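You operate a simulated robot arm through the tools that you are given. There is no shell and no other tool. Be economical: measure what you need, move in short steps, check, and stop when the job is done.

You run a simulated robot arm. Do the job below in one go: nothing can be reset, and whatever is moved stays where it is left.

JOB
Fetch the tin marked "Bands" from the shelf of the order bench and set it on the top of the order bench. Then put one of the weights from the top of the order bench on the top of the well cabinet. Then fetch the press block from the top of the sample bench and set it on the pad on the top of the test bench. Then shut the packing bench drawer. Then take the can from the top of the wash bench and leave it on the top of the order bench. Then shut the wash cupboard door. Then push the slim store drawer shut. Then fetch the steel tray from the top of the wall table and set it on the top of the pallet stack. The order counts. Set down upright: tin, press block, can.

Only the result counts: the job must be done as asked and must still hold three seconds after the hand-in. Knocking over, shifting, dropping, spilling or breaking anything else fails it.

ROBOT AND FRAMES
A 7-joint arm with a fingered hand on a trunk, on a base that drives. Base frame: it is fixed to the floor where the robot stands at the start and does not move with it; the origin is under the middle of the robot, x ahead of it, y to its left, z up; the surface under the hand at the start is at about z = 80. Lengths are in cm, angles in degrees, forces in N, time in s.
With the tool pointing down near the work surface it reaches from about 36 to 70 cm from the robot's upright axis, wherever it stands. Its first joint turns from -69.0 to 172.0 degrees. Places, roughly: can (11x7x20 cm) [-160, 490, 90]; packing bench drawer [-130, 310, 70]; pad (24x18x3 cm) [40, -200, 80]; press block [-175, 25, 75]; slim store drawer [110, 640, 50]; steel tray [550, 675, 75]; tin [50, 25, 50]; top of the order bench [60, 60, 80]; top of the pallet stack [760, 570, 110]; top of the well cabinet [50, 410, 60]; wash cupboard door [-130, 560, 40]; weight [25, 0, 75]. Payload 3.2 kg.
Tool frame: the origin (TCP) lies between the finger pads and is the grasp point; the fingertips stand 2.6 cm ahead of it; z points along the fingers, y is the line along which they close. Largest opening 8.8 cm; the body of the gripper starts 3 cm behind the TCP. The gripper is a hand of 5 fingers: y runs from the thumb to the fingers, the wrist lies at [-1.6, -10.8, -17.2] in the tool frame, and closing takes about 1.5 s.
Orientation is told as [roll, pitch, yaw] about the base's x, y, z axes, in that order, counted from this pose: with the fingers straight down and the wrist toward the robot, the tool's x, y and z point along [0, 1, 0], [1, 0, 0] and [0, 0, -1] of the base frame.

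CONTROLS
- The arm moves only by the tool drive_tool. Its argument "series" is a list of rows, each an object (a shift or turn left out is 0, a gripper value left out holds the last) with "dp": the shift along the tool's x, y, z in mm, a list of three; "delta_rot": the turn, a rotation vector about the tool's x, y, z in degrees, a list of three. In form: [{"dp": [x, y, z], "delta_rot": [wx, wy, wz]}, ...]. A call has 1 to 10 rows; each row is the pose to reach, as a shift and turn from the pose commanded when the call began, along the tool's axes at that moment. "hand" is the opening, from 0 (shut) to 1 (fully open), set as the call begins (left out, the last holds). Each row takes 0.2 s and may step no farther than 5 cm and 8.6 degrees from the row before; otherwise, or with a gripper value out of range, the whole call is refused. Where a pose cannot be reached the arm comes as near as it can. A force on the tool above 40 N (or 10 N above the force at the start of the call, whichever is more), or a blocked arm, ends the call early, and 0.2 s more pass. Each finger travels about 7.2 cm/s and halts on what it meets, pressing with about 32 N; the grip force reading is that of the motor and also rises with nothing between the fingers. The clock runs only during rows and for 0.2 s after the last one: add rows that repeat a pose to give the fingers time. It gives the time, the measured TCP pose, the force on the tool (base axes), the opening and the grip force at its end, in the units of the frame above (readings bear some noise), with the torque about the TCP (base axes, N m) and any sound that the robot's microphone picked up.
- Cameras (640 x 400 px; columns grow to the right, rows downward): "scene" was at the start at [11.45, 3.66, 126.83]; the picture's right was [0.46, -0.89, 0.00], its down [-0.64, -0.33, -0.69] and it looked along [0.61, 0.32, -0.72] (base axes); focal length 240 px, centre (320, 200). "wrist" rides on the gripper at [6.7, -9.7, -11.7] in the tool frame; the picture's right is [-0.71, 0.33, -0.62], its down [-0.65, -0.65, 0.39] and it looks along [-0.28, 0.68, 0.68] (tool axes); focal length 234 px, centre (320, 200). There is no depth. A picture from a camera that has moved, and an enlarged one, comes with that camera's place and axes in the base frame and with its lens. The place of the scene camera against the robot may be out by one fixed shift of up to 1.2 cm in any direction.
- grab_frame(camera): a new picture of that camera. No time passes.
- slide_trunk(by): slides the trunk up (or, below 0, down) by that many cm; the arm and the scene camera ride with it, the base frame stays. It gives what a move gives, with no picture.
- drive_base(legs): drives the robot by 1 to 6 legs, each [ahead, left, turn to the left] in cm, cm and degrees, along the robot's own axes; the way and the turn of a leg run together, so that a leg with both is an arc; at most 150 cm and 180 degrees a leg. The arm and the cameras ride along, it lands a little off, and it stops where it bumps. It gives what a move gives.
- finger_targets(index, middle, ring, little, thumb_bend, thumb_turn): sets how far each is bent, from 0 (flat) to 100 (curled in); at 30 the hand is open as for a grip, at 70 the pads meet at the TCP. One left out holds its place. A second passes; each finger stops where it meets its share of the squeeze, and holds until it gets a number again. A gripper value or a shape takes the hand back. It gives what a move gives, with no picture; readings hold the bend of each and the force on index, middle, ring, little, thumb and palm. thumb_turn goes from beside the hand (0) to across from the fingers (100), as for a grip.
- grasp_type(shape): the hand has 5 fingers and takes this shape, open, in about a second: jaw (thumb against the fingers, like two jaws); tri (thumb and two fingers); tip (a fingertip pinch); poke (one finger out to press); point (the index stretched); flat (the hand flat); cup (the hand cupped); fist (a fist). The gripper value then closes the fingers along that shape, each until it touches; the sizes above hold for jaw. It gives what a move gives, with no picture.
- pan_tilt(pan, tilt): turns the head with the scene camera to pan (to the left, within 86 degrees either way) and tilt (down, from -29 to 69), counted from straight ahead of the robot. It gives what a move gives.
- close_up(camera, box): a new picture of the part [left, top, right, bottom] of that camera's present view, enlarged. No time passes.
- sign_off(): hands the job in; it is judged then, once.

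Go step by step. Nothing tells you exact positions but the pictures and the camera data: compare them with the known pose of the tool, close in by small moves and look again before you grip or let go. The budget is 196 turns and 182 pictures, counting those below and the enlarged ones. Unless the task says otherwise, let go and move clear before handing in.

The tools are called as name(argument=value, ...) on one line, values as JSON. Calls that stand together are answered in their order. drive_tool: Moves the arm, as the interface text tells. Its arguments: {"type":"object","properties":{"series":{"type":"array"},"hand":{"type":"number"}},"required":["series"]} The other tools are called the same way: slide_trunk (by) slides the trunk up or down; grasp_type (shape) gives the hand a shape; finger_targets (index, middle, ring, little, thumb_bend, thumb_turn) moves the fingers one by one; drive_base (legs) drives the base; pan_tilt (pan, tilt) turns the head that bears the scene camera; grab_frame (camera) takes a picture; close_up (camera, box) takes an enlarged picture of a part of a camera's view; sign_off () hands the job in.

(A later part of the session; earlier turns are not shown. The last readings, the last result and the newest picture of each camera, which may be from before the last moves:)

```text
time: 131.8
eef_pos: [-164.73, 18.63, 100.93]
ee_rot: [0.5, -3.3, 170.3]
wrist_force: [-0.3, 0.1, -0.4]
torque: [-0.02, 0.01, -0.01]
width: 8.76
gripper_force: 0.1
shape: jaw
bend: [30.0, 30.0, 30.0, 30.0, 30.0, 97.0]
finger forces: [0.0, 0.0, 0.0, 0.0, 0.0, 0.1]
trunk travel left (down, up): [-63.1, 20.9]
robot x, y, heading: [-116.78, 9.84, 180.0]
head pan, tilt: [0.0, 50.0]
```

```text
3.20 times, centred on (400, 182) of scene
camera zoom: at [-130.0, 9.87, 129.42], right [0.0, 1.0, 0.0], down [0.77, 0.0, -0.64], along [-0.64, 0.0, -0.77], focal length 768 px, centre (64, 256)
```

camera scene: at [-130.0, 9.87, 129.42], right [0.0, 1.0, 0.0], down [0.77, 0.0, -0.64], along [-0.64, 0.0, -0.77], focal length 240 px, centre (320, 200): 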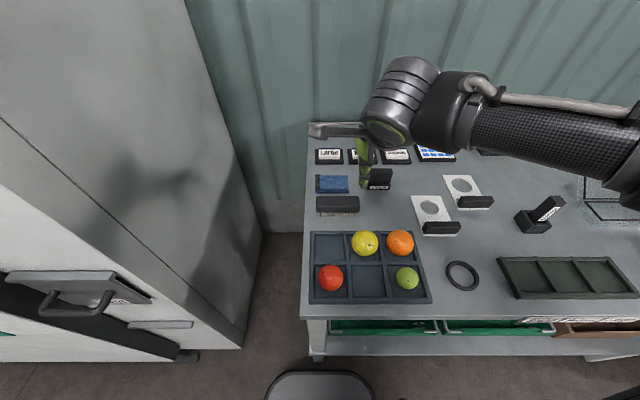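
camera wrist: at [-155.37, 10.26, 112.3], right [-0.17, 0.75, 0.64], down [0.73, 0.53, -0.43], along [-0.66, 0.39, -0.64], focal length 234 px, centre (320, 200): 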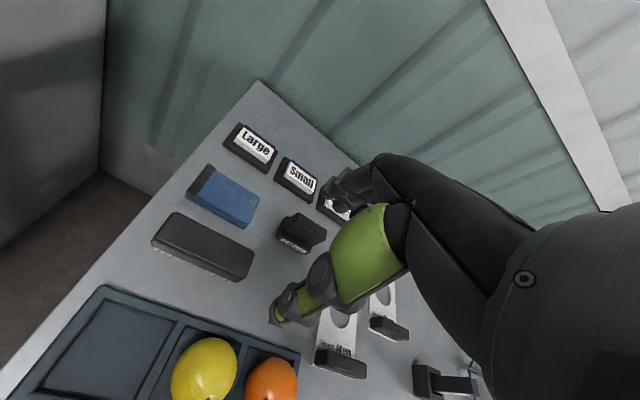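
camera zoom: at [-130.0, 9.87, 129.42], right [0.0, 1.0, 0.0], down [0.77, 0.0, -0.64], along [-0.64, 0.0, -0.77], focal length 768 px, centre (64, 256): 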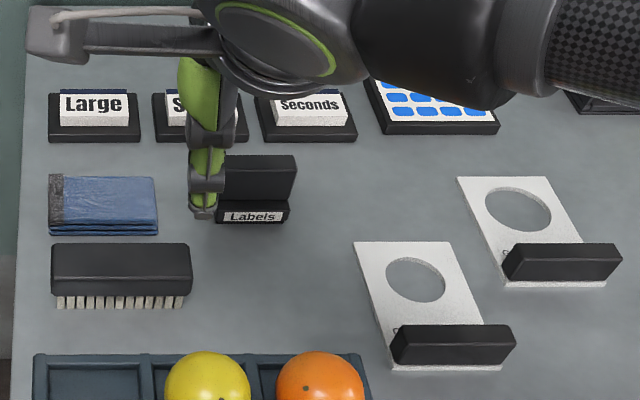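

I judge the "Labels" block (≈[-180, 27.5], unique, block-shaped with a grip) to be the press block. Squaring the hand to it and moving over.

drive_tool(series=[{"dp": [0, 45, 0], "delta_rot": [1.6, 0, -5]}, {"dp": [0, 90, 0], "delta_rot": [3.3, -0.4, -9.7]}])

drive_base(legs=[[6.5, -8.5, 0]])

grab_frame(camera="wrist")

grab_frame(camera="scene")

```text
time: 132.4
eef_pos: [-173.63, 20.09, 101.47]
ee_rot: [-0.2, 0.1, -180.0]
wrist_force: [0.0, 0.6, 0.1]
torque: [-0.03, -0.01, 0.01]
width: 8.8
gripper_force: 0.1
shape: jaw
bend: [30.0, 30.0, 30.0, 30.0, 30.0, 97.0]
finger forces: [0.0, 0.1, 0.0, 0.1, 0.0, 0.0]
trunk travel left (down, up): [-63.1, 20.9]
robot x, y, heading: [-116.75, 9.97, 180.1]
head pan, tilt: [0.0, 50.0]
```

```text
time: 133.7
eef_pos: [-178.39, 26.05, 101.63]
ee_rot: [-0.3, 0.1, -177.7]
wrist_force: [0.4, 0.5, 0.1]
torque: [0.02, -0.01, -0.01]
width: 8.78
gripper_force: 0.1
shape: jaw
bend: [30.0, 30.0, 30.0, 30.0, 30.0, 97.0]
finger forces: [0.1, 0.0, 0.0, 0.1, 0.0, 0.0]
trunk travel left (down, up): [-63.1, 20.9]
robot x, y, heading: [-120.97, 17.76, -177.9]
head pan, tilt: [0.0, 50.0]
stopped in leg 1: the robot was blocked; the commanded pose is now the measured one
```

```text
116 pictures are left
camera wrist: at [-168.22, 19.46, 113.34], right [-0.36, 0.69, 0.63], down [0.63, 0.68, -0.38], along [-0.69, 0.26, -0.68], focal length 234 px, centre (320, 200)
```

wrist: 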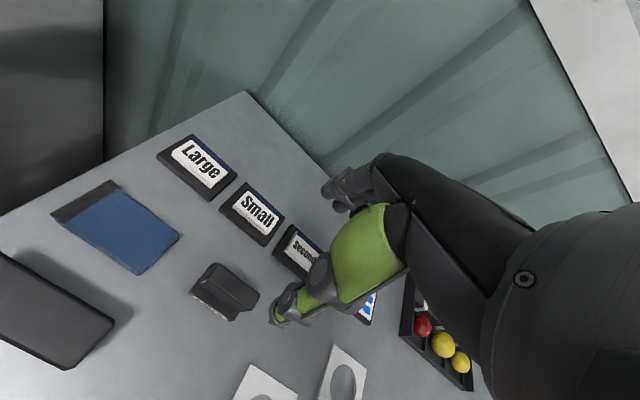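

```text
115 pictures are left
camera scene: at [-134.6, 17.45, 129.41], right [-0.04, 1.0, 0.0], down [0.77, 0.03, -0.64], along [-0.64, -0.02, -0.77], focal length 240 px, centre (320, 200)
```

scene: 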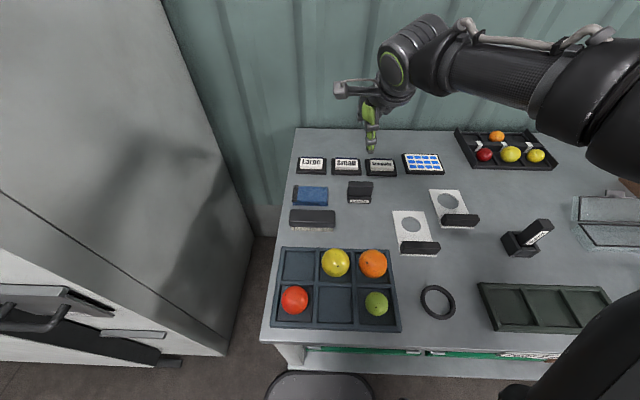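

The block's centre is about [-178.2, 27.7], aligned with the bench; hand is nearly above it. Correcting and lowering in steps.

drive_tool(series=[{"dp": [-17, 0, 0], "delta_rot": [0, 0, 2.3]}, {"dp": [-17, 0, 0], "delta_rot": [0, 0, 2.3]}])

slide_trunk(by=-12)

grab_frame(camera="wrist")

close_up(camera="scene", box=[300, 70, 460, 230])

```text
time: 134.3
eef_pos: [-178.49, 27.59, 101.67]
ee_rot: [-0.4, 0.0, 180.0]
wrist_force: [0.3, -0.1, -0.5]
torque: [-0.02, -0.02, 0.0]
width: 8.78
gripper_force: 0.1
shape: jaw
bend: [30.0, 30.0, 30.0, 30.0, 30.0, 97.0]
finger forces: [0.0, 0.0, 0.1, 0.0, 0.1, 0.0]
trunk travel left (down, up): [-63.1, 20.9]
robot x, y, heading: [-121.06, 17.8, -177.7]
head pan, tilt: [0.0, 50.0]
```

```text
time: 135.8
eef_pos: [-178.53, 27.63, 89.58]
ee_rot: [-0.4, 0.0, 180.0]
wrist_force: [0.2, 0.5, 0.2]
torque: [-0.03, -0.01, 0.01]
width: 8.79
gripper_force: 0.2
shape: jaw
bend: [30.0, 30.0, 30.0, 30.0, 30.0, 97.0]
finger forces: [0.0, 0.0, 0.1, 0.1, 0.0, 0.0]
trunk travel left (down, up): [-51.1, 32.9]
robot x, y, heading: [-121.38, 17.96, -177.9]
head pan, tilt: [0.0, 50.0]
```

```text
114 pictures are left
camera wrist: at [-168.55, 20.72, 101.37], right [-0.33, 0.7, 0.63], down [0.65, 0.65, -0.39], along [-0.68, 0.28, -0.68], focal length 234 px, centre (320, 200)
```

wrist: 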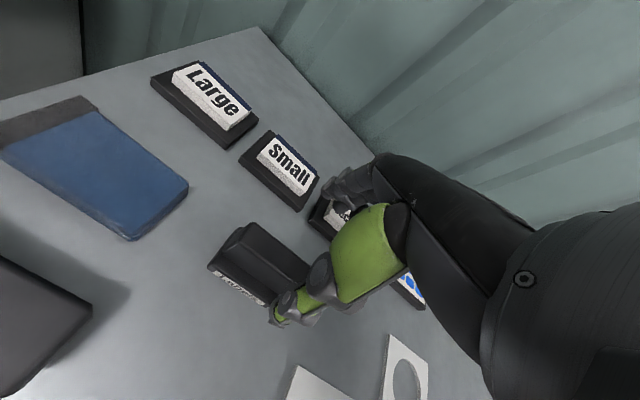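

```text
2.50 times, centred on (380, 150) of scene
camera zoom: at [-134.59, 17.39, 117.42], right [-0.04, 1.0, 0.0], down [0.77, 0.03, -0.64], along [-0.64, -0.02, -0.77], focal length 600 px, centre (170, 325)
```

zoom: 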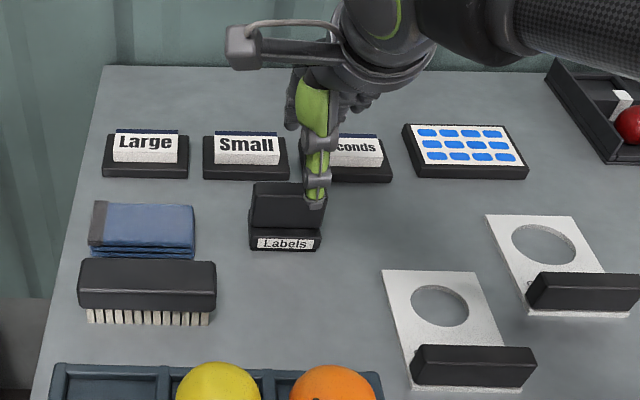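

Aligned. Lowering further.

slide_trunk(by=-7.5)

grab_frame(camera="wrist")

close_up(camera="scene", box=[300, 70, 460, 230])

```text
time: 137.0
eef_pos: [-178.46, 27.36, 82.46]
ee_rot: [-0.3, -0.5, 180.1]
wrist_force: [-3.9, -0.8, 16.6]
torque: [0.0, -0.54, -0.02]
width: 8.8
gripper_force: 0.0
shape: jaw
bend: [30.0, 30.0, 30.0, 30.0, 30.0, 98.0]
finger forces: [0.0, 3.0, 0.0, 0.1, 13.8, 0.0]
trunk travel left (down, up): [-43.6, 40.4]
robot x, y, heading: [-120.79, 18.15, -178.1]
head pan, tilt: [0.0, 50.0]
```

```text
112 pictures are left
camera wrist: at [-168.41, 20.68, 94.19], right [-0.33, 0.71, 0.63], down [0.65, 0.65, -0.39], along [-0.69, 0.28, -0.67], focal length 234 px, centre (320, 200)
```

wrist: 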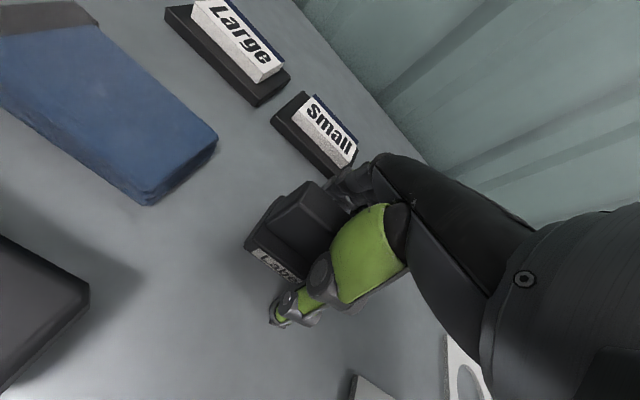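

```text
2.50 times, centred on (380, 150) of scene
camera zoom: at [-134.42, 17.35, 109.96], right [-0.04, 1.0, 0.0], down [0.76, 0.03, -0.64], along [-0.64, -0.02, -0.76], focal length 600 px, centre (170, 325)
```

zoom: 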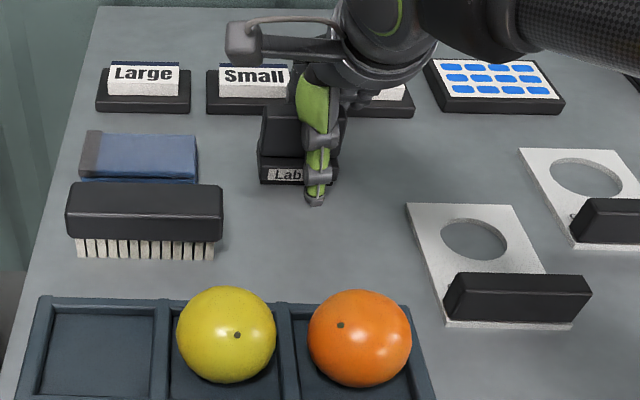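

The fingertips touched the bench: the surface is ≈ z 80. Raising 1 cm, centring on the block ([-177, 26.6]) and checking.

slide_trunk(by=1.2)

drive_tool(series=[{"dp": [8, -10, 0]}, {"dp": [8, -10, 0]}])

grab_frame(camera="wrist")

close_up(camera="scene", box=[340, 90, 420, 170])

```text
time: 137.6
eef_pos: [-178.55, 27.54, 83.16]
ee_rot: [-0.4, 0.1, 179.9]
wrist_force: [-0.4, 0.5, 0.5]
torque: [0.0, -0.01, 0.0]
width: 8.79
gripper_force: 0.1
shape: jaw
bend: [30.0, 30.0, 30.0, 30.0, 30.0, 97.0]
finger forces: [0.0, 0.0, 0.0, 0.1, 0.0, 0.0]
trunk travel left (down, up): [-44.8, 39.2]
robot x, y, heading: [-121.31, 17.93, -177.7]
head pan, tilt: [0.0, 50.0]
```

```text
time: 138.2
eef_pos: [-177.45, 26.78, 83.31]
ee_rot: [-0.2, 0.0, 180.0]
wrist_force: [0.0, -0.2, -1.3]
torque: [-0.01, 0.0, -0.01]
width: 8.76
gripper_force: 0.1
shape: jaw
bend: [30.0, 30.0, 30.0, 30.0, 30.0, 97.0]
finger forces: [0.1, 0.0, 0.1, 0.0, 0.0, 0.0]
trunk travel left (down, up): [-44.8, 39.2]
robot x, y, heading: [-121.36, 17.61, -177.6]
head pan, tilt: [0.0, 50.0]
```

```text
110 pictures are left
camera wrist: at [-167.55, 19.96, 95.01], right [-0.33, 0.7, 0.63], down [0.65, 0.65, -0.39], along [-0.68, 0.28, -0.68], focal length 234 px, centre (320, 200)
```

wrist: 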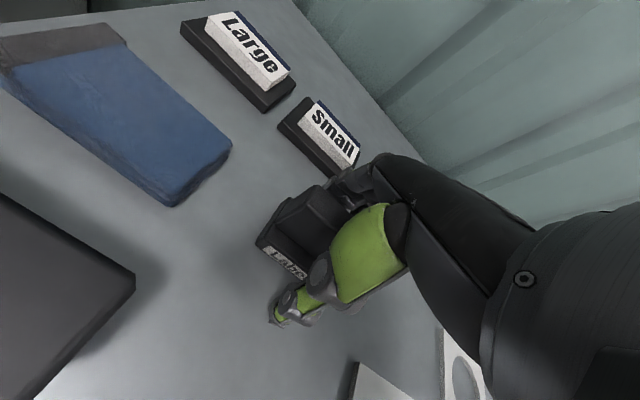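

```text
5.00 times, centred on (380, 130) of scene
camera zoom: at [-134.62, 17.41, 111.11], right [-0.04, 1.0, 0.0], down [0.77, 0.03, -0.64], along [-0.64, -0.02, -0.77], focal length 1200 px, centre (20, 550)
```

zoom: 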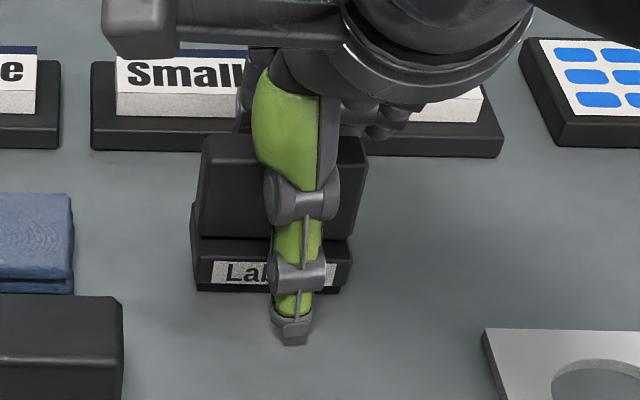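

Well centred. Closing.

drive_tool(hand=0, series=[{"dp": [0, 0, 0]}, {"dp": [0, 0, 0]}, {"dp": [0, 0, 0]}, {"dp": [0, 0, 0]}, {"dp": [0, 0, 0]}, {"dp": [0, 0, 0]}, {"dp": [0, 0, 0]}, {"dp": [0, 0, 0]}])

slide_trunk(by=3)

grab_frame(camera="wrist")

grab_frame(camera="scene")

```text
time: 140.0
eef_pos: [-177.36, 26.85, 83.26]
ee_rot: [-0.3, 0.0, 180.0]
wrist_force: [0.2, -0.1, 0.0]
torque: [-0.01, 0.0, 0.04]
width: 3.66
gripper_force: 31.8
shape: jaw
bend: [53.0, 46.0, 73.0, 58.0, 38.0, 100.0]
finger forces: [16.1, 8.5, 3.7, 0.0, 28.3, 0.0]
trunk travel left (down, up): [-44.8, 39.2]
robot x, y, heading: [-121.24, 17.64, -177.8]
head pan, tilt: [0.0, 50.0]
```

```text
time: 140.7
eef_pos: [-177.44, 26.81, 86.24]
ee_rot: [-0.3, 0.1, 180.0]
wrist_force: [-0.9, -0.3, -0.5]
torque: [-0.02, 0.0, 0.02]
width: 3.66
gripper_force: 31.8
shape: jaw
bend: [53.0, 46.0, 73.0, 58.0, 38.0, 100.0]
finger forces: [16.3, 8.5, 3.7, 0.0, 28.5, 0.1]
trunk travel left (down, up): [-47.8, 36.2]
robot x, y, heading: [-121.33, 17.76, -178.1]
head pan, tilt: [0.0, 50.0]
```

```text
108 pictures are left
camera wrist: at [-167.58, 19.96, 98.02], right [-0.33, 0.7, 0.63], down [0.65, 0.65, -0.39], along [-0.68, 0.28, -0.68], focal length 234 px, centre (320, 200)
```

wrist: 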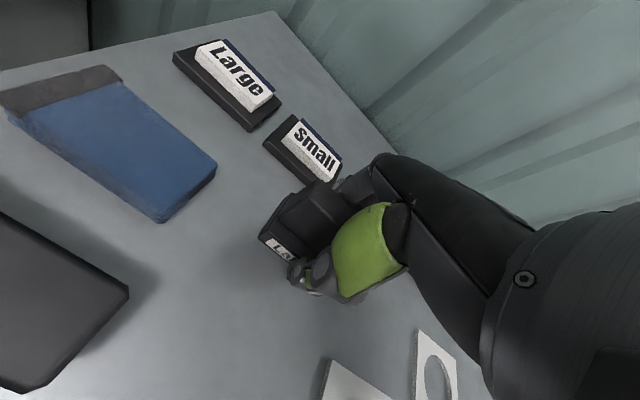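

```text
107 pictures are left
camera scene: at [-134.64, 17.41, 114.12], right [-0.04, 1.0, 0.0], down [0.77, 0.03, -0.64], along [-0.64, -0.02, -0.77], focal length 240 px, centre (320, 200)
```

scene: 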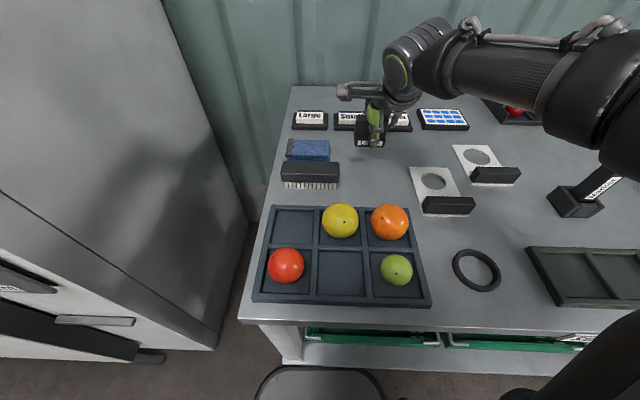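

The block is held. I'll lift, back off, turn, and go look at the test bench and its pad.

slide_trunk(by=17)

drive_base(legs=[[-65, 0, 0], [0, 0, 90], [0, 0, 88], [0, -110, 0]])

pan_tilt(pan=-45, tilt=20)

grab_frame(camera="scene")

grab_frame(camera="wrist")

```text
time: 142.6
eef_pos: [-177.48, 26.85, 103.22]
ee_rot: [-0.4, 0.0, 180.1]
wrist_force: [-0.1, -0.1, -1.0]
torque: [-0.02, 0.02, 0.01]
width: 3.66
gripper_force: 32.3
shape: jaw
bend: [53.0, 46.0, 73.0, 58.0, 38.0, 100.0]
finger forces: [16.2, 8.5, 3.7, 0.1, 28.4, 0.0]
trunk travel left (down, up): [-64.8, 19.2]
robot x, y, heading: [-121.14, 17.89, -177.9]
head pan, tilt: [0.0, 50.0]
```

```text
time: 159.0
eef_pos: [-0.02, -99.05, 103.17]
ee_rot: [-0.3, 0.0, -1.3]
wrist_force: [0.4, 0.7, -0.7]
torque: [-0.01, -0.01, -0.05]
width: 3.61
gripper_force: 32.1
shape: jaw
bend: [53.0, 46.0, 73.0, 58.0, 39.0, 100.0]
finger forces: [15.7, 8.2, 3.7, 0.0, 27.7, 0.0]
trunk travel left (down, up): [-64.8, 19.2]
robot x, y, heading: [-55.87, -89.1, 0.7]
head pan, tilt: [0.0, 50.0]
```

```text
time: 160.1
eef_pos: [0.18, -99.06, 103.27]
ee_rot: [-0.3, 0.0, -1.4]
wrist_force: [-0.2, 0.8, -1.1]
torque: [0.02, 0.02, 0.04]
width: 3.59
gripper_force: 31.9
shape: jaw
bend: [53.0, 46.0, 73.0, 58.0, 39.0, 100.0]
finger forces: [15.8, 8.4, 3.7, 0.0, 27.8, 0.0]
trunk travel left (down, up): [-64.8, 19.2]
robot x, y, heading: [-55.84, -88.85, 0.6]
head pan, tilt: [-45.0, 20.0]
```

```text
106 pictures are left
camera scene: at [-44.91, -95.33, 135.66], right [-0.7, -0.72, 0.0], down [-0.25, 0.24, -0.94], along [0.67, -0.65, -0.34], focal length 240 px, centre (320, 200)
```

scene: 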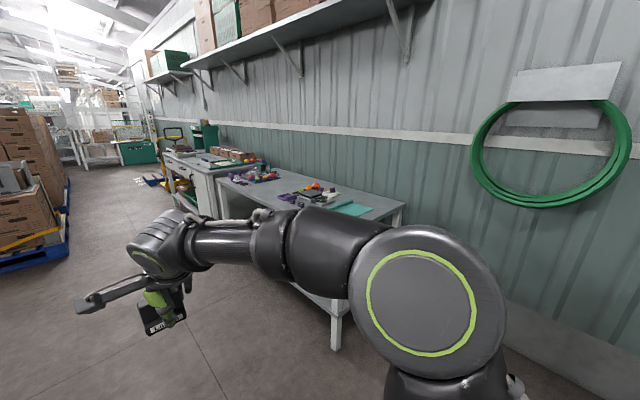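

```text
105 pictures are left
camera wrist: at [-9.33, -92.23, 115.02], right [0.31, -0.71, 0.63], down [-0.67, -0.64, -0.39], along [0.67, -0.3, -0.68], focal length 234 px, centre (320, 200)
```

wrist: 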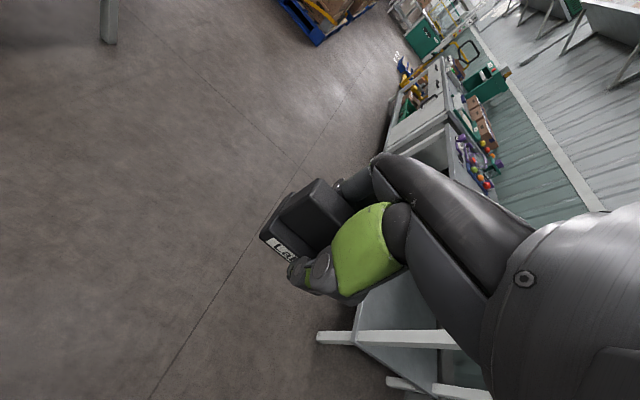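

close_up(camera="scene", box=[200, 140, 420, 260])

```text
2.91 times, centred on (310, 200) of scene
camera zoom: at [-44.91, -95.33, 135.66], right [-0.7, -0.72, 0.0], down [-0.25, 0.24, -0.94], along [0.67, -0.65, -0.34], focal length 698 px, centre (349, 200)
```

zoom: 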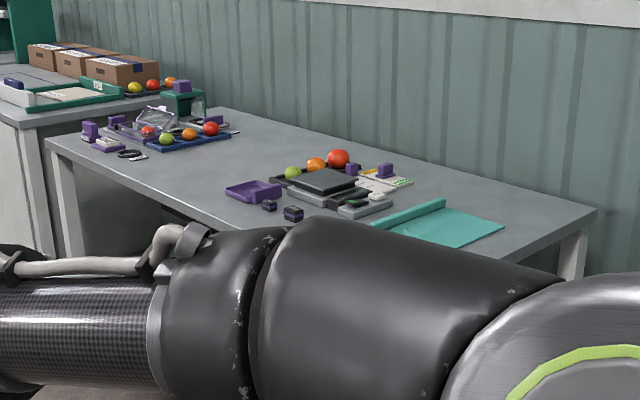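

The teal pad lies at about x 30–49, y −193…−215 on the test bench. I'll approach from its west end.

drive_base(legs=[[0, -105, -0.6]])

pan_tilt(pan=-5, tilt=35)

grab_frame(camera="scene")

grab_frame(camera="wrist")

```text
time: 165.5
eef_pos: [1.05, -204.47, 103.24]
ee_rot: [-0.4, 0.0, -1.8]
wrist_force: [0.1, 0.1, -1.3]
torque: [0.02, 0.02, 0.01]
width: 3.63
gripper_force: 32.0
shape: jaw
bend: [53.0, 46.0, 73.0, 58.0, 39.0, 100.0]
finger forces: [15.8, 8.4, 3.7, 0.0, 27.7, 0.0]
trunk travel left (down, up): [-64.8, 19.2]
robot x, y, heading: [-55.24, -193.65, -0.1]
head pan, tilt: [-45.0, 20.0]
```

```text
time: 166.6
eef_pos: [0.94, -204.41, 103.18]
ee_rot: [-0.2, -0.1, -1.7]
wrist_force: [-0.3, -0.2, -0.5]
torque: [-0.04, 0.01, -0.02]
width: 3.61
gripper_force: 32.2
shape: jaw
bend: [53.0, 46.0, 73.0, 58.0, 39.0, 100.0]
finger forces: [15.9, 8.5, 3.7, 0.0, 27.9, 0.0]
trunk travel left (down, up): [-64.8, 19.2]
robot x, y, heading: [-55.1, -193.66, 0.5]
head pan, tilt: [-5.0, 35.0]
```

```text
103 pictures are left
camera scene: at [-41.82, -194.49, 133.29], right [-0.08, -1.0, 0.0], down [-0.57, 0.05, -0.82], along [0.82, -0.07, -0.57], focal length 240 px, centre (320, 200)
```

scene: 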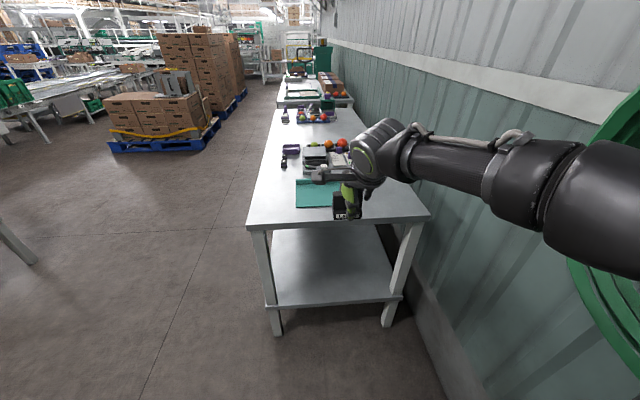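

```text
102 pictures are left
camera wrist: at [-8.37, -197.48, 115.02], right [0.31, -0.71, 0.63], down [-0.67, -0.63, -0.39], along [0.67, -0.3, -0.68], focal length 234 px, centre (320, 200)
```

wrist: 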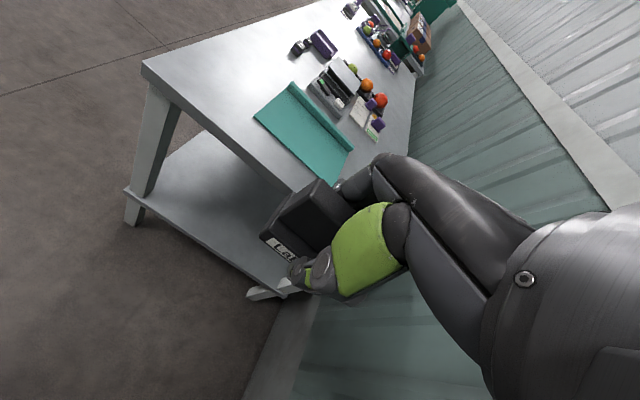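

drive_base(legs=[[37.3, 0.8, 0]])

slide_trunk(by=-10)

pan_tilt(pan=-5, tilt=45)

grab_frame(camera="scene")

grab_frame(camera="wrist")

```text
time: 168.9
eef_pos: [37.94, -203.48, 103.32]
ee_rot: [-0.2, 0.0, -1.9]
wrist_force: [0.8, 1.1, -0.8]
torque: [0.01, 0.03, -0.02]
width: 3.63
gripper_force: 32.8
shape: jaw
bend: [53.0, 46.0, 73.0, 58.0, 39.0, 100.0]
finger forces: [15.8, 8.4, 3.6, 0.0, 27.9, 0.1]
trunk travel left (down, up): [-64.8, 19.2]
robot x, y, heading: [-17.93, -192.72, 0.2]
head pan, tilt: [-5.0, 35.0]
```

```text
time: 170.3
eef_pos: [37.92, -203.49, 93.35]
ee_rot: [-0.2, -0.1, -1.9]
wrist_force: [0.6, -0.6, -0.7]
torque: [-0.01, 0.02, 0.02]
width: 3.6
gripper_force: 31.8
shape: jaw
bend: [53.0, 46.0, 73.0, 58.0, 39.0, 100.0]
finger forces: [15.7, 8.4, 3.7, 0.0, 27.9, 0.0]
trunk travel left (down, up): [-54.8, 29.2]
robot x, y, heading: [-17.98, -192.4, 0.2]
head pan, tilt: [-5.0, 35.0]
```

```text
time: 171.0
eef_pos: [38.04, -203.55, 93.17]
ee_rot: [-0.3, 0.0, -1.9]
wrist_force: [-0.1, 0.2, -1.5]
torque: [0.02, 0.02, 0.01]
width: 3.63
gripper_force: 32.1
shape: jaw
bend: [53.0, 46.0, 73.0, 58.0, 39.0, 100.0]
finger forces: [15.7, 8.4, 3.7, 0.1, 28.0, 0.1]
trunk travel left (down, up): [-54.8, 29.2]
robot x, y, heading: [-18.18, -192.61, 0.1]
head pan, tilt: [-5.0, 45.0]
```

```text
101 pictures are left
camera scene: at [-5.55, -193.47, 121.81], right [-0.08, -1.0, 0.0], down [-0.7, 0.06, -0.71], along [0.7, -0.06, -0.71], focal length 240 px, centre (320, 200)
```

scene: 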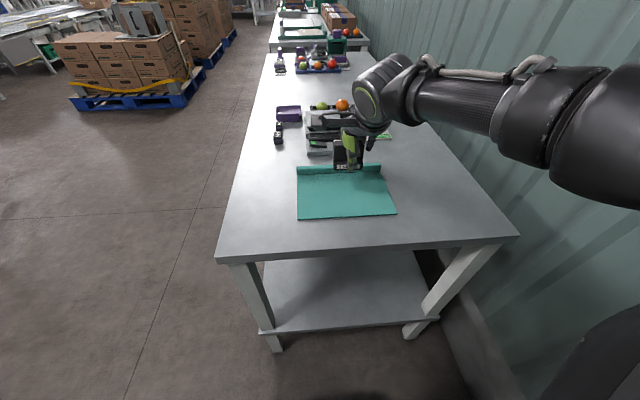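

```text
100 pictures are left
camera wrist: at [28.56, -196.57, 105.02], right [0.31, -0.71, 0.63], down [-0.68, -0.63, -0.39], along [0.67, -0.31, -0.68], focal length 234 px, centre (320, 200)
```

wrist: 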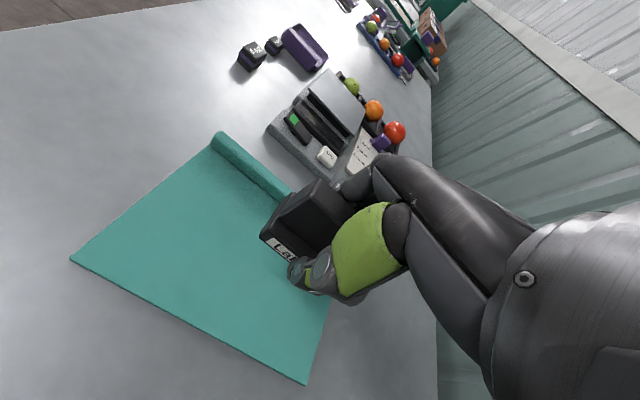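

TCP is over the flat middle of the pad. Lowering to contact.

slide_trunk(by=-8)

grab_frame(camera="wrist")

slide_trunk(by=-0.8)

slide_trunk(by=-0.5)

```text
time: 172.2
eef_pos: [37.83, -203.51, 85.4]
ee_rot: [-0.4, 0.0, -1.9]
wrist_force: [0.0, -0.1, -1.2]
torque: [-0.01, -0.02, 0.02]
width: 3.6
gripper_force: 32.2
shape: jaw
bend: [53.0, 46.0, 73.0, 58.0, 39.0, 100.0]
finger forces: [15.8, 8.4, 3.6, 0.1, 27.9, 0.0]
trunk travel left (down, up): [-46.8, 37.2]
robot x, y, heading: [-17.79, -192.66, 0.4]
head pan, tilt: [-5.0, 45.0]
```

```text
99 pictures are left
camera wrist: at [28.55, -196.56, 97.03], right [0.31, -0.71, 0.63], down [-0.67, -0.63, -0.39], along [0.67, -0.31, -0.68], focal length 234 px, centre (320, 200)
```

wrist: 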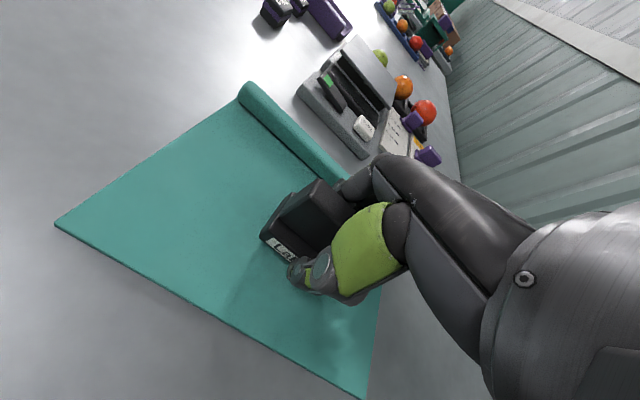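

```text
time: 172.7
eef_pos: [37.96, -203.5, 84.5]
ee_rot: [-0.4, 0.0, -1.9]
wrist_force: [1.0, 0.2, -0.9]
torque: [-0.01, 0.01, 0.01]
width: 3.62
gripper_force: 32.0
shape: jaw
bend: [53.0, 46.0, 73.0, 58.0, 39.0, 100.0]
finger forces: [15.9, 8.4, 3.7, 0.1, 28.0, 0.0]
trunk travel left (down, up): [-46.0, 38.0]
robot x, y, heading: [-18.04, -193.25, -0.1]
head pan, tilt: [-5.0, 45.0]
```

```text
time: 173.3
eef_pos: [37.92, -203.56, 83.9]
ee_rot: [-0.3, 0.0, -1.9]
wrist_force: [-0.4, 0.3, -1.3]
torque: [0.0, 0.02, -0.02]
width: 3.63
gripper_force: 32.0
shape: jaw
bend: [53.0, 46.0, 73.0, 58.0, 39.0, 100.0]
finger forces: [15.9, 8.4, 3.7, 0.0, 27.9, 0.1]
trunk travel left (down, up): [-45.5, 38.5]
robot x, y, heading: [-17.98, -192.91, 0.0]
head pan, tilt: [-5.0, 45.0]
```

slide_trunk(by=-0.5)

slide_trunk(by=-0.4)

```text
time: 173.8
eef_pos: [37.74, -203.47, 83.68]
ee_rot: [-0.3, -0.3, -1.9]
wrist_force: [0.7, -0.5, 7.5]
torque: [0.0, -0.05, 0.02]
width: 3.67
gripper_force: 32.0
shape: jaw
bend: [53.0, 46.0, 73.0, 58.0, 39.0, 100.0]
finger forces: [16.9, 9.2, 4.2, 0.0, 29.2, 0.0]
trunk travel left (down, up): [-45.0, 39.0]
robot x, y, heading: [-18.23, -192.75, 0.1]
head pan, tilt: [-5.0, 45.0]
```

```text
time: 174.3
eef_pos: [37.78, -203.58, 83.55]
ee_rot: [-0.2, -0.8, -1.9]
wrist_force: [3.8, -1.6, 23.9]
torque: [-0.09, -0.18, 0.01]
width: 3.77
gripper_force: 32.2
shape: jaw
bend: [52.0, 46.0, 73.0, 58.0, 38.0, 100.0]
finger forces: [19.7, 10.8, 4.8, 0.0, 31.6, 0.0]
trunk travel left (down, up): [-44.6, 39.4]
robot x, y, heading: [-18.09, -192.9, 0.2]
head pan, tilt: [-5.0, 45.0]
```

Resting on the pad. Opening and lifting away.

slide_trunk(by=0.4)

drive_tool(hand=1, series=[{"dp": [0, 0, 0]}, {"dp": [0, 0, 0]}, {"dp": [0, 0, 0]}, {"dp": [0, 0, 0]}, {"dp": [0, 0, 0]}, {"dp": [0, 0, 0]}, {"dp": [0, 0, 0]}])

slide_trunk(by=16)

grab_frame(camera="wrist")

grab_frame(camera="scene")

```text
time: 174.9
eef_pos: [37.92, -203.4, 83.64]
ee_rot: [-0.3, -0.2, -1.9]
wrist_force: [3.4, -1.0, 16.8]
torque: [-0.07, -0.24, 0.04]
width: 3.78
gripper_force: 32.2
shape: jaw
bend: [52.0, 46.0, 73.0, 58.0, 38.0, 100.0]
finger forces: [19.3, 10.8, 4.6, 0.0, 30.4, 0.1]
trunk travel left (down, up): [-45.0, 39.0]
robot x, y, heading: [-18.26, -192.79, 0.3]
head pan, tilt: [-5.0, 45.0]
```

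```text
time: 176.5
eef_pos: [37.92, -203.55, 83.54]
ee_rot: [-0.2, -0.1, -1.9]
wrist_force: [-0.2, 0.8, 0.8]
torque: [0.01, 0.0, -0.03]
width: 8.8
gripper_force: 0.0
shape: jaw
bend: [30.0, 30.0, 30.0, 30.0, 30.0, 97.0]
finger forces: [0.0, 0.0, 0.0, 0.1, 0.0, 0.0]
trunk travel left (down, up): [-45.0, 39.0]
robot x, y, heading: [-17.89, -192.67, 0.3]
head pan, tilt: [-5.0, 45.0]
```

```text
time: 178.3
eef_pos: [37.93, -203.54, 99.5]
ee_rot: [-0.3, 0.0, -2.0]
wrist_force: [0.4, -0.6, -0.3]
torque: [0.04, -0.02, -0.03]
width: 8.8
gripper_force: 0.0
shape: jaw
bend: [30.0, 30.0, 30.0, 30.0, 30.0, 97.0]
finger forces: [0.0, 0.0, 0.0, 0.0, 0.0, 0.0]
trunk travel left (down, up): [-61.0, 23.0]
robot x, y, heading: [-18.35, -193.01, 0.1]
head pan, tilt: [-5.0, 45.0]
```

```text
98 pictures are left
camera wrist: at [28.56, -196.58, 111.22], right [0.31, -0.71, 0.63], down [-0.68, -0.63, -0.39], along [0.67, -0.31, -0.68], focal length 234 px, centre (320, 200)
```

wrist: 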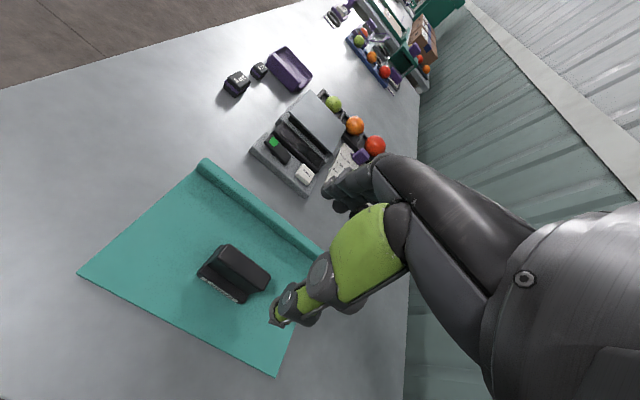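

```text
97 pictures are left
camera scene: at [-5.56, -193.47, 128.0], right [-0.08, -1.0, 0.0], down [-0.7, 0.06, -0.71], along [0.7, -0.06, -0.71], focal length 240 px, centre (320, 200)
```

scene: 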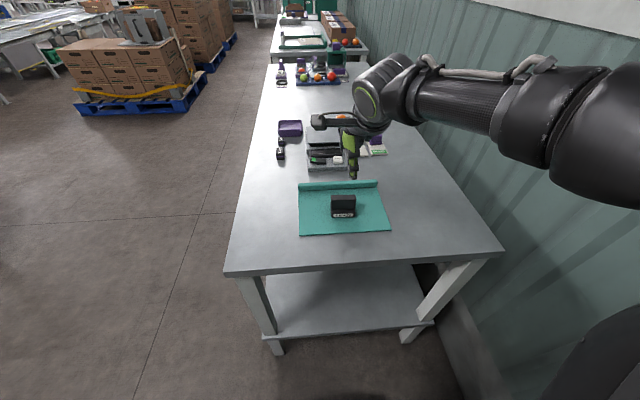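

The block is on the pad, upright. Next: the packing bench drawer. Driving north along the aisle and turning to face it.

drive_base(legs=[[-36, 0, 0], [0, 150, 0], [0, 150, 0], [0, 150, 0], [30, 30, 0], [0, 0, 180]])

pan_tilt(pan=0, tilt=30)

grab_frame(camera="scene")

```text
time: 211.1
eef_pos: [-80.88, 296.33, 99.35]
ee_rot: [-0.3, -0.1, 177.6]
wrist_force: [-0.1, 0.0, 0.3]
torque: [0.0, 0.02, 0.01]
width: 8.78
gripper_force: 0.0
shape: jaw
bend: [30.0, 30.0, 30.0, 30.0, 30.0, 97.0]
finger forces: [0.0, 0.0, 0.0, 0.0, 0.0, 0.0]
trunk travel left (down, up): [-61.0, 23.0]
robot x, y, heading: [-25.14, 284.72, 179.7]
head pan, tilt: [-5.0, 45.0]
```

```text
time: 211.9
eef_pos: [-80.94, 296.06, 99.46]
ee_rot: [-0.3, 0.0, 177.5]
wrist_force: [0.1, -0.5, -0.3]
torque: [0.01, 0.02, 0.03]
width: 8.77
gripper_force: 0.0
shape: jaw
bend: [30.0, 30.0, 30.0, 30.0, 30.0, 97.0]
finger forces: [0.0, 0.1, 0.0, 0.1, 0.0, 0.1]
trunk travel left (down, up): [-61.0, 23.0]
robot x, y, heading: [-25.04, 284.53, 179.6]
head pan, tilt: [0.0, 30.0]
```

```text
96 pictures are left
camera scene: at [-39.84, 284.9, 130.26], right [0.01, 1.0, 0.0], down [0.5, 0.0, -0.87], along [-0.87, 0.01, -0.5], focal length 240 px, centre (320, 200)
```

scene: 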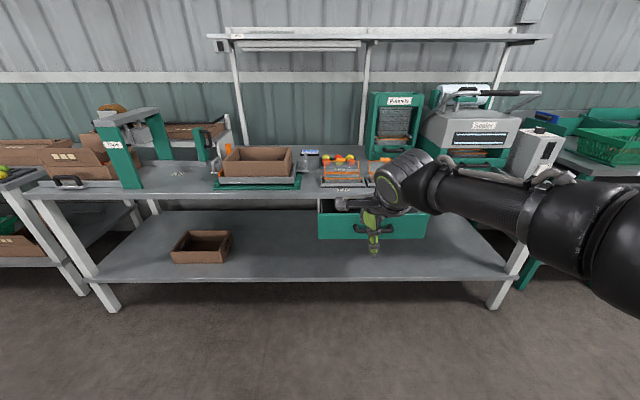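

The drawer's green front is at about x −121, y 285–330, z 66–76. I'll close the hand, tilt it forward, and use the fingertips to push.

drive_tool(hand=0, series=[{"delta_rot": [-7.5, 0, 0]}, {"delta_rot": [-15, 0, 0]}, {"delta_rot": [-22.5, 0, 0]}, {"delta_rot": [-30, 0, 0]}, {"delta_rot": [-37.5, 0, 0]}, {"delta_rot": [-45, 0, 0]}, {"delta_rot": [-52.5, 0, 0]}, {"delta_rot": [-60, 0, 0]}, {"delta_rot": [-60, 0, 0]}])

slide_trunk(by=-27)

grab_frame(camera="scene")

grab_frame(camera="wrist")

```text
time: 213.9
eef_pos: [-80.94, 296.22, 99.54]
ee_rot: [-0.4, -48.7, 177.8]
wrist_force: [1.5, 0.0, 0.3]
torque: [-0.01, -0.01, -0.02]
width: 0.02
gripper_force: 31.7
shape: jaw
bend: [70.0, 70.0, 30.0, 70.0, 84.0, 100.0]
finger forces: [0.1, 0.0, 0.0, 0.0, 0.1, 0.0]
out of reach, approached as far as the arm can: row 7, 8, 9
trunk travel left (down, up): [-61.0, 23.0]
robot x, y, heading: [-24.71, 285.13, 179.6]
head pan, tilt: [0.0, 30.0]
```

```text
time: 216.7
eef_pos: [-80.94, 296.18, 72.42]
ee_rot: [-0.6, -48.8, 177.7]
wrist_force: [1.0, 0.8, -0.1]
torque: [-0.01, -0.04, 0.03]
width: 0.0
gripper_force: 32.6
shape: jaw
bend: [70.0, 70.0, 30.0, 70.0, 84.0, 100.0]
finger forces: [0.0, 0.1, 0.0, 0.0, 0.0, 0.0]
trunk travel left (down, up): [-34.0, 50.0]
robot x, y, heading: [-25.25, 284.66, 179.5]
head pan, tilt: [0.0, 30.0]
```

```text
95 pictures are left
camera scene: at [-39.84, 284.89, 103.27], right [0.01, 1.0, 0.0], down [0.5, 0.0, -0.87], along [-0.87, 0.01, -0.5], focal length 240 px, centre (320, 200)
```

scene: 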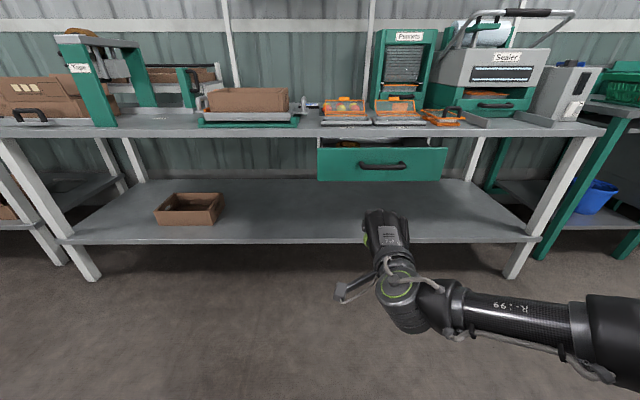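

```text
94 pictures are left
camera wrist: at [-65.81, 288.73, 72.92], right [0.28, 0.69, 0.66], down [0.17, 0.65, -0.74], along [-0.94, 0.32, 0.07], focal length 234 px, centre (320, 200)
```

wrist: 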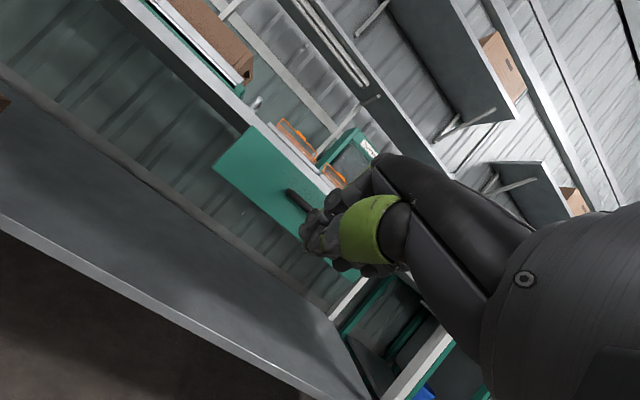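

drive_base(legs=[[33, 0, 0]])

grab_frame(camera="wrist")

grab_frame(camera="scene")

```text
time: 218.8
eef_pos: [-114.1, 296.27, 72.42]
ee_rot: [-0.5, -48.8, 177.9]
wrist_force: [-0.4, 0.0, -1.0]
torque: [-0.03, -0.02, -0.03]
width: 0.02
gripper_force: 32.2
shape: jaw
bend: [70.0, 70.0, 42.0, 70.0, 84.0, 100.0]
finger forces: [0.0, 0.0, 0.1, 0.0, 0.0, 0.0]
trunk travel left (down, up): [-34.0, 50.0]
robot x, y, heading: [-58.28, 285.08, 179.4]
head pan, tilt: [0.0, 30.0]
```

```text
93 pictures are left
camera wrist: at [-99.01, 288.92, 72.91], right [0.28, 0.69, 0.66], down [0.17, 0.65, -0.74], along [-0.95, 0.32, 0.07], focal length 234 px, centre (320, 200)
```

wrist: 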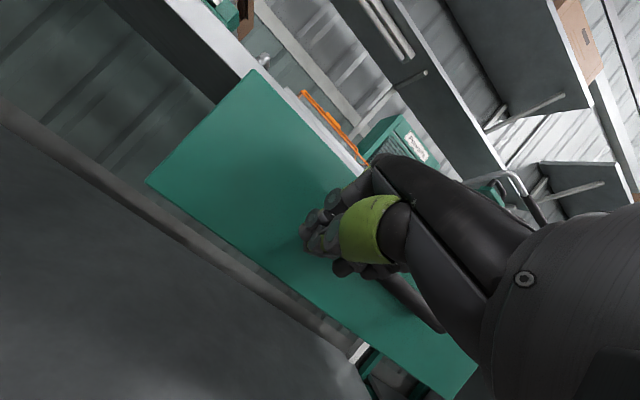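

```text
92 pictures are left
camera scene: at [-73.04, 285.11, 103.26], right [0.01, 1.0, 0.0], down [0.5, 0.0, -0.87], along [-0.87, 0.01, -0.5], focal length 240 px, centre (320, 200)
```

scene: 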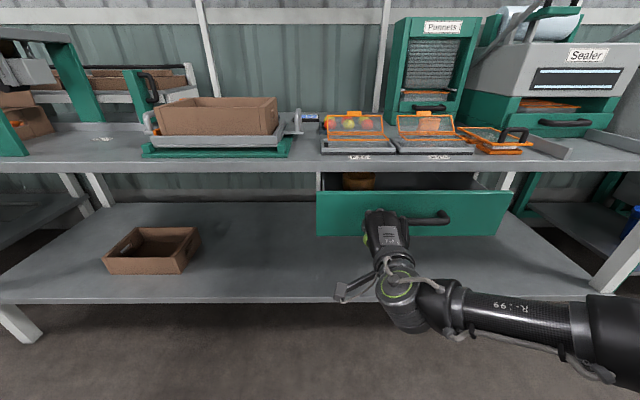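

drive_base(legs=[[10, 0, 0]])

grab_frame(camera="scene")

```text
time: 220.0
eef_pos: [-124.06, 296.34, 72.52]
ee_rot: [-0.4, -48.8, 178.0]
wrist_force: [-0.5, 0.0, 0.2]
torque: [-0.02, -0.03, 0.0]
width: 0.0
gripper_force: 31.9
shape: jaw
bend: [70.0, 70.0, 49.0, 70.0, 84.0, 100.0]
finger forces: [0.0, 0.1, 0.0, 0.0, 0.1, 0.0]
trunk travel left (down, up): [-34.0, 50.0]
robot x, y, heading: [-68.4, 285.35, 179.7]
head pan, tilt: [0.0, 30.0]
```

```text
91 pictures are left
camera scene: at [-83.01, 285.16, 103.26], right [0.01, 1.0, 0.0], down [0.5, 0.0, -0.87], along [-0.87, 0.0, -0.5], focal length 240 px, centre (320, 200)
```

scene: 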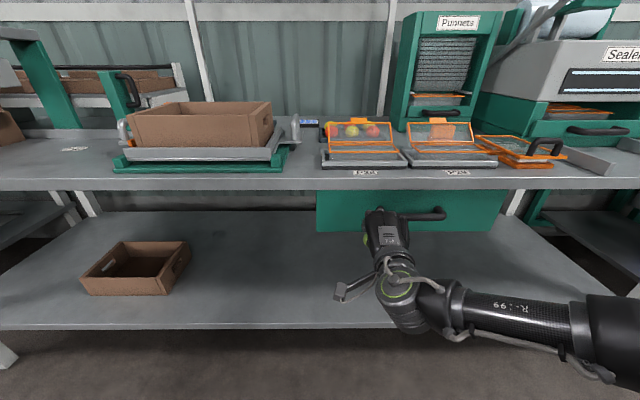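

The drawer is moving in. Continuing.

drive_base(legs=[[4, 0, 0]])

drive_base(legs=[[3, 0, 0]])

grab_frame(camera="scene")

```text
time: 221.0
eef_pos: [-127.38, 295.83, 72.19]
ee_rot: [-0.6, -48.3, 178.6]
wrist_force: [19.7, -1.8, 0.1]
torque: [0.0, 0.13, -0.81]
width: 0.0
gripper_force: 32.3
shape: jaw
bend: [70.0, 70.0, 37.0, 71.0, 84.0, 100.0]
finger forces: [0.0, 0.1, 8.8, 11.8, 0.1, 0.1]
trunk travel left (down, up): [-34.0, 50.0]
robot x, y, heading: [-72.05, 285.29, 179.5]
head pan, tilt: [0.0, 30.0]
stopped in leg 1: the force on the tool passed its limit at 45 N (the readings are from after the stop); the commanded pose is now the measured one
```

```text
time: 221.8
eef_pos: [-127.75, 295.43, 71.69]
ee_rot: [-0.6, -47.4, 179.3]
wrist_force: [20.0, -2.2, -2.7]
torque: [-0.12, 0.27, -0.91]
width: 0.0
gripper_force: 31.6
shape: jaw
bend: [70.0, 70.0, 35.0, 71.0, 84.0, 100.0]
finger forces: [0.1, 0.0, 6.2, 16.8, 0.1, 0.0]
trunk travel left (down, up): [-34.0, 50.0]
robot x, y, heading: [-72.73, 284.88, 179.7]
head pan, tilt: [0.0, 30.0]
stopped in leg 1: the force on the tool passed its limit at 52 N (the readings are from after the stop); the commanded pose is now the measured one
```

```text
90 pictures are left
camera scene: at [-87.29, 285.13, 103.31], right [0.01, 1.0, 0.0], down [0.5, 0.0, -0.87], along [-0.87, 0.01, -0.5], focal length 240 px, centre (320, 200)
```

scene: 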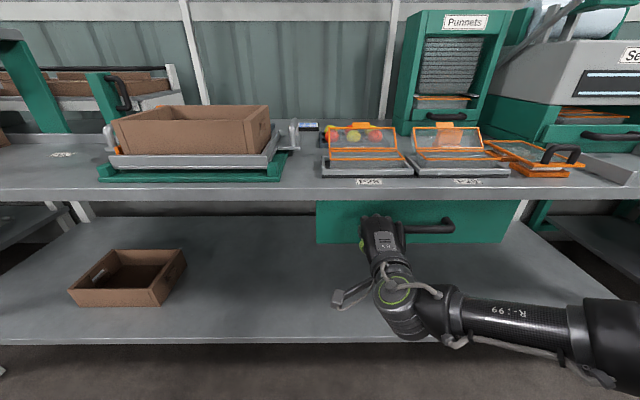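

It stops firmly; looks shut. Backing off to verify.

drive_base(legs=[[-40, 0, 0]])

grab_frame(camera="scene")

grab_frame(camera="wrist")

```text
time: 224.3
eef_pos: [-88.02, 295.43, 71.72]
ee_rot: [-0.5, -47.5, 179.0]
wrist_force: [-0.1, -0.1, -0.5]
torque: [-0.02, -0.01, 0.0]
width: 0.03
gripper_force: 32.1
shape: jaw
bend: [70.0, 70.0, 51.0, 70.0, 84.0, 100.0]
finger forces: [0.0, 0.0, 0.1, 0.0, 0.1, 0.0]
trunk travel left (down, up): [-34.0, 50.0]
robot x, y, heading: [-32.71, 284.8, 179.5]
head pan, tilt: [0.0, 30.0]
```

```text
89 pictures are left
camera scene: at [-47.59, 284.88, 103.27], right [0.01, 1.0, 0.0], down [0.5, 0.0, -0.87], along [-0.87, 0.01, -0.5], focal length 240 px, centre (320, 200)
```

scene: 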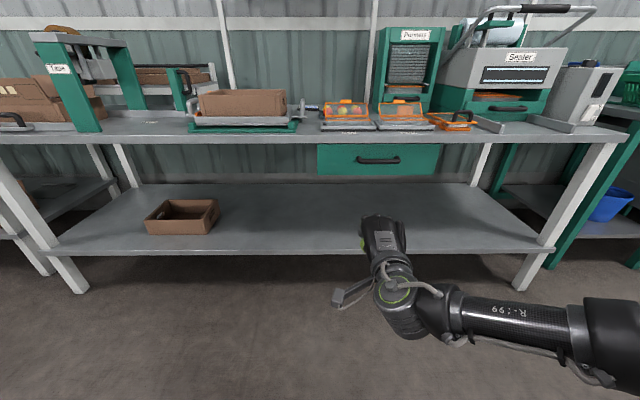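

```text
88 pictures are left
camera wrist: at [-72.79, 288.28, 72.42], right [0.25, 0.7, 0.67], down [0.17, 0.65, -0.74], along [-0.95, 0.3, 0.04], focal length 234 px, centre (320, 200)
```

wrist: 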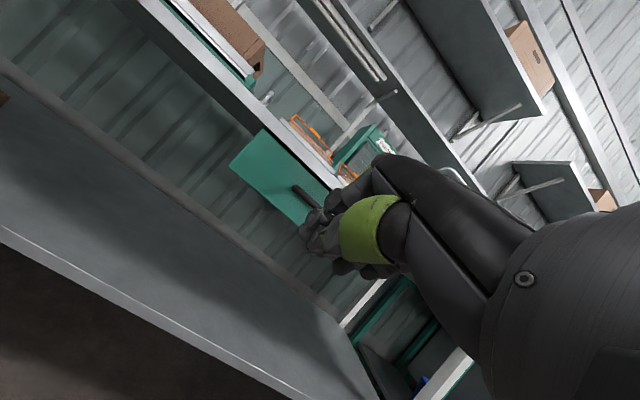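

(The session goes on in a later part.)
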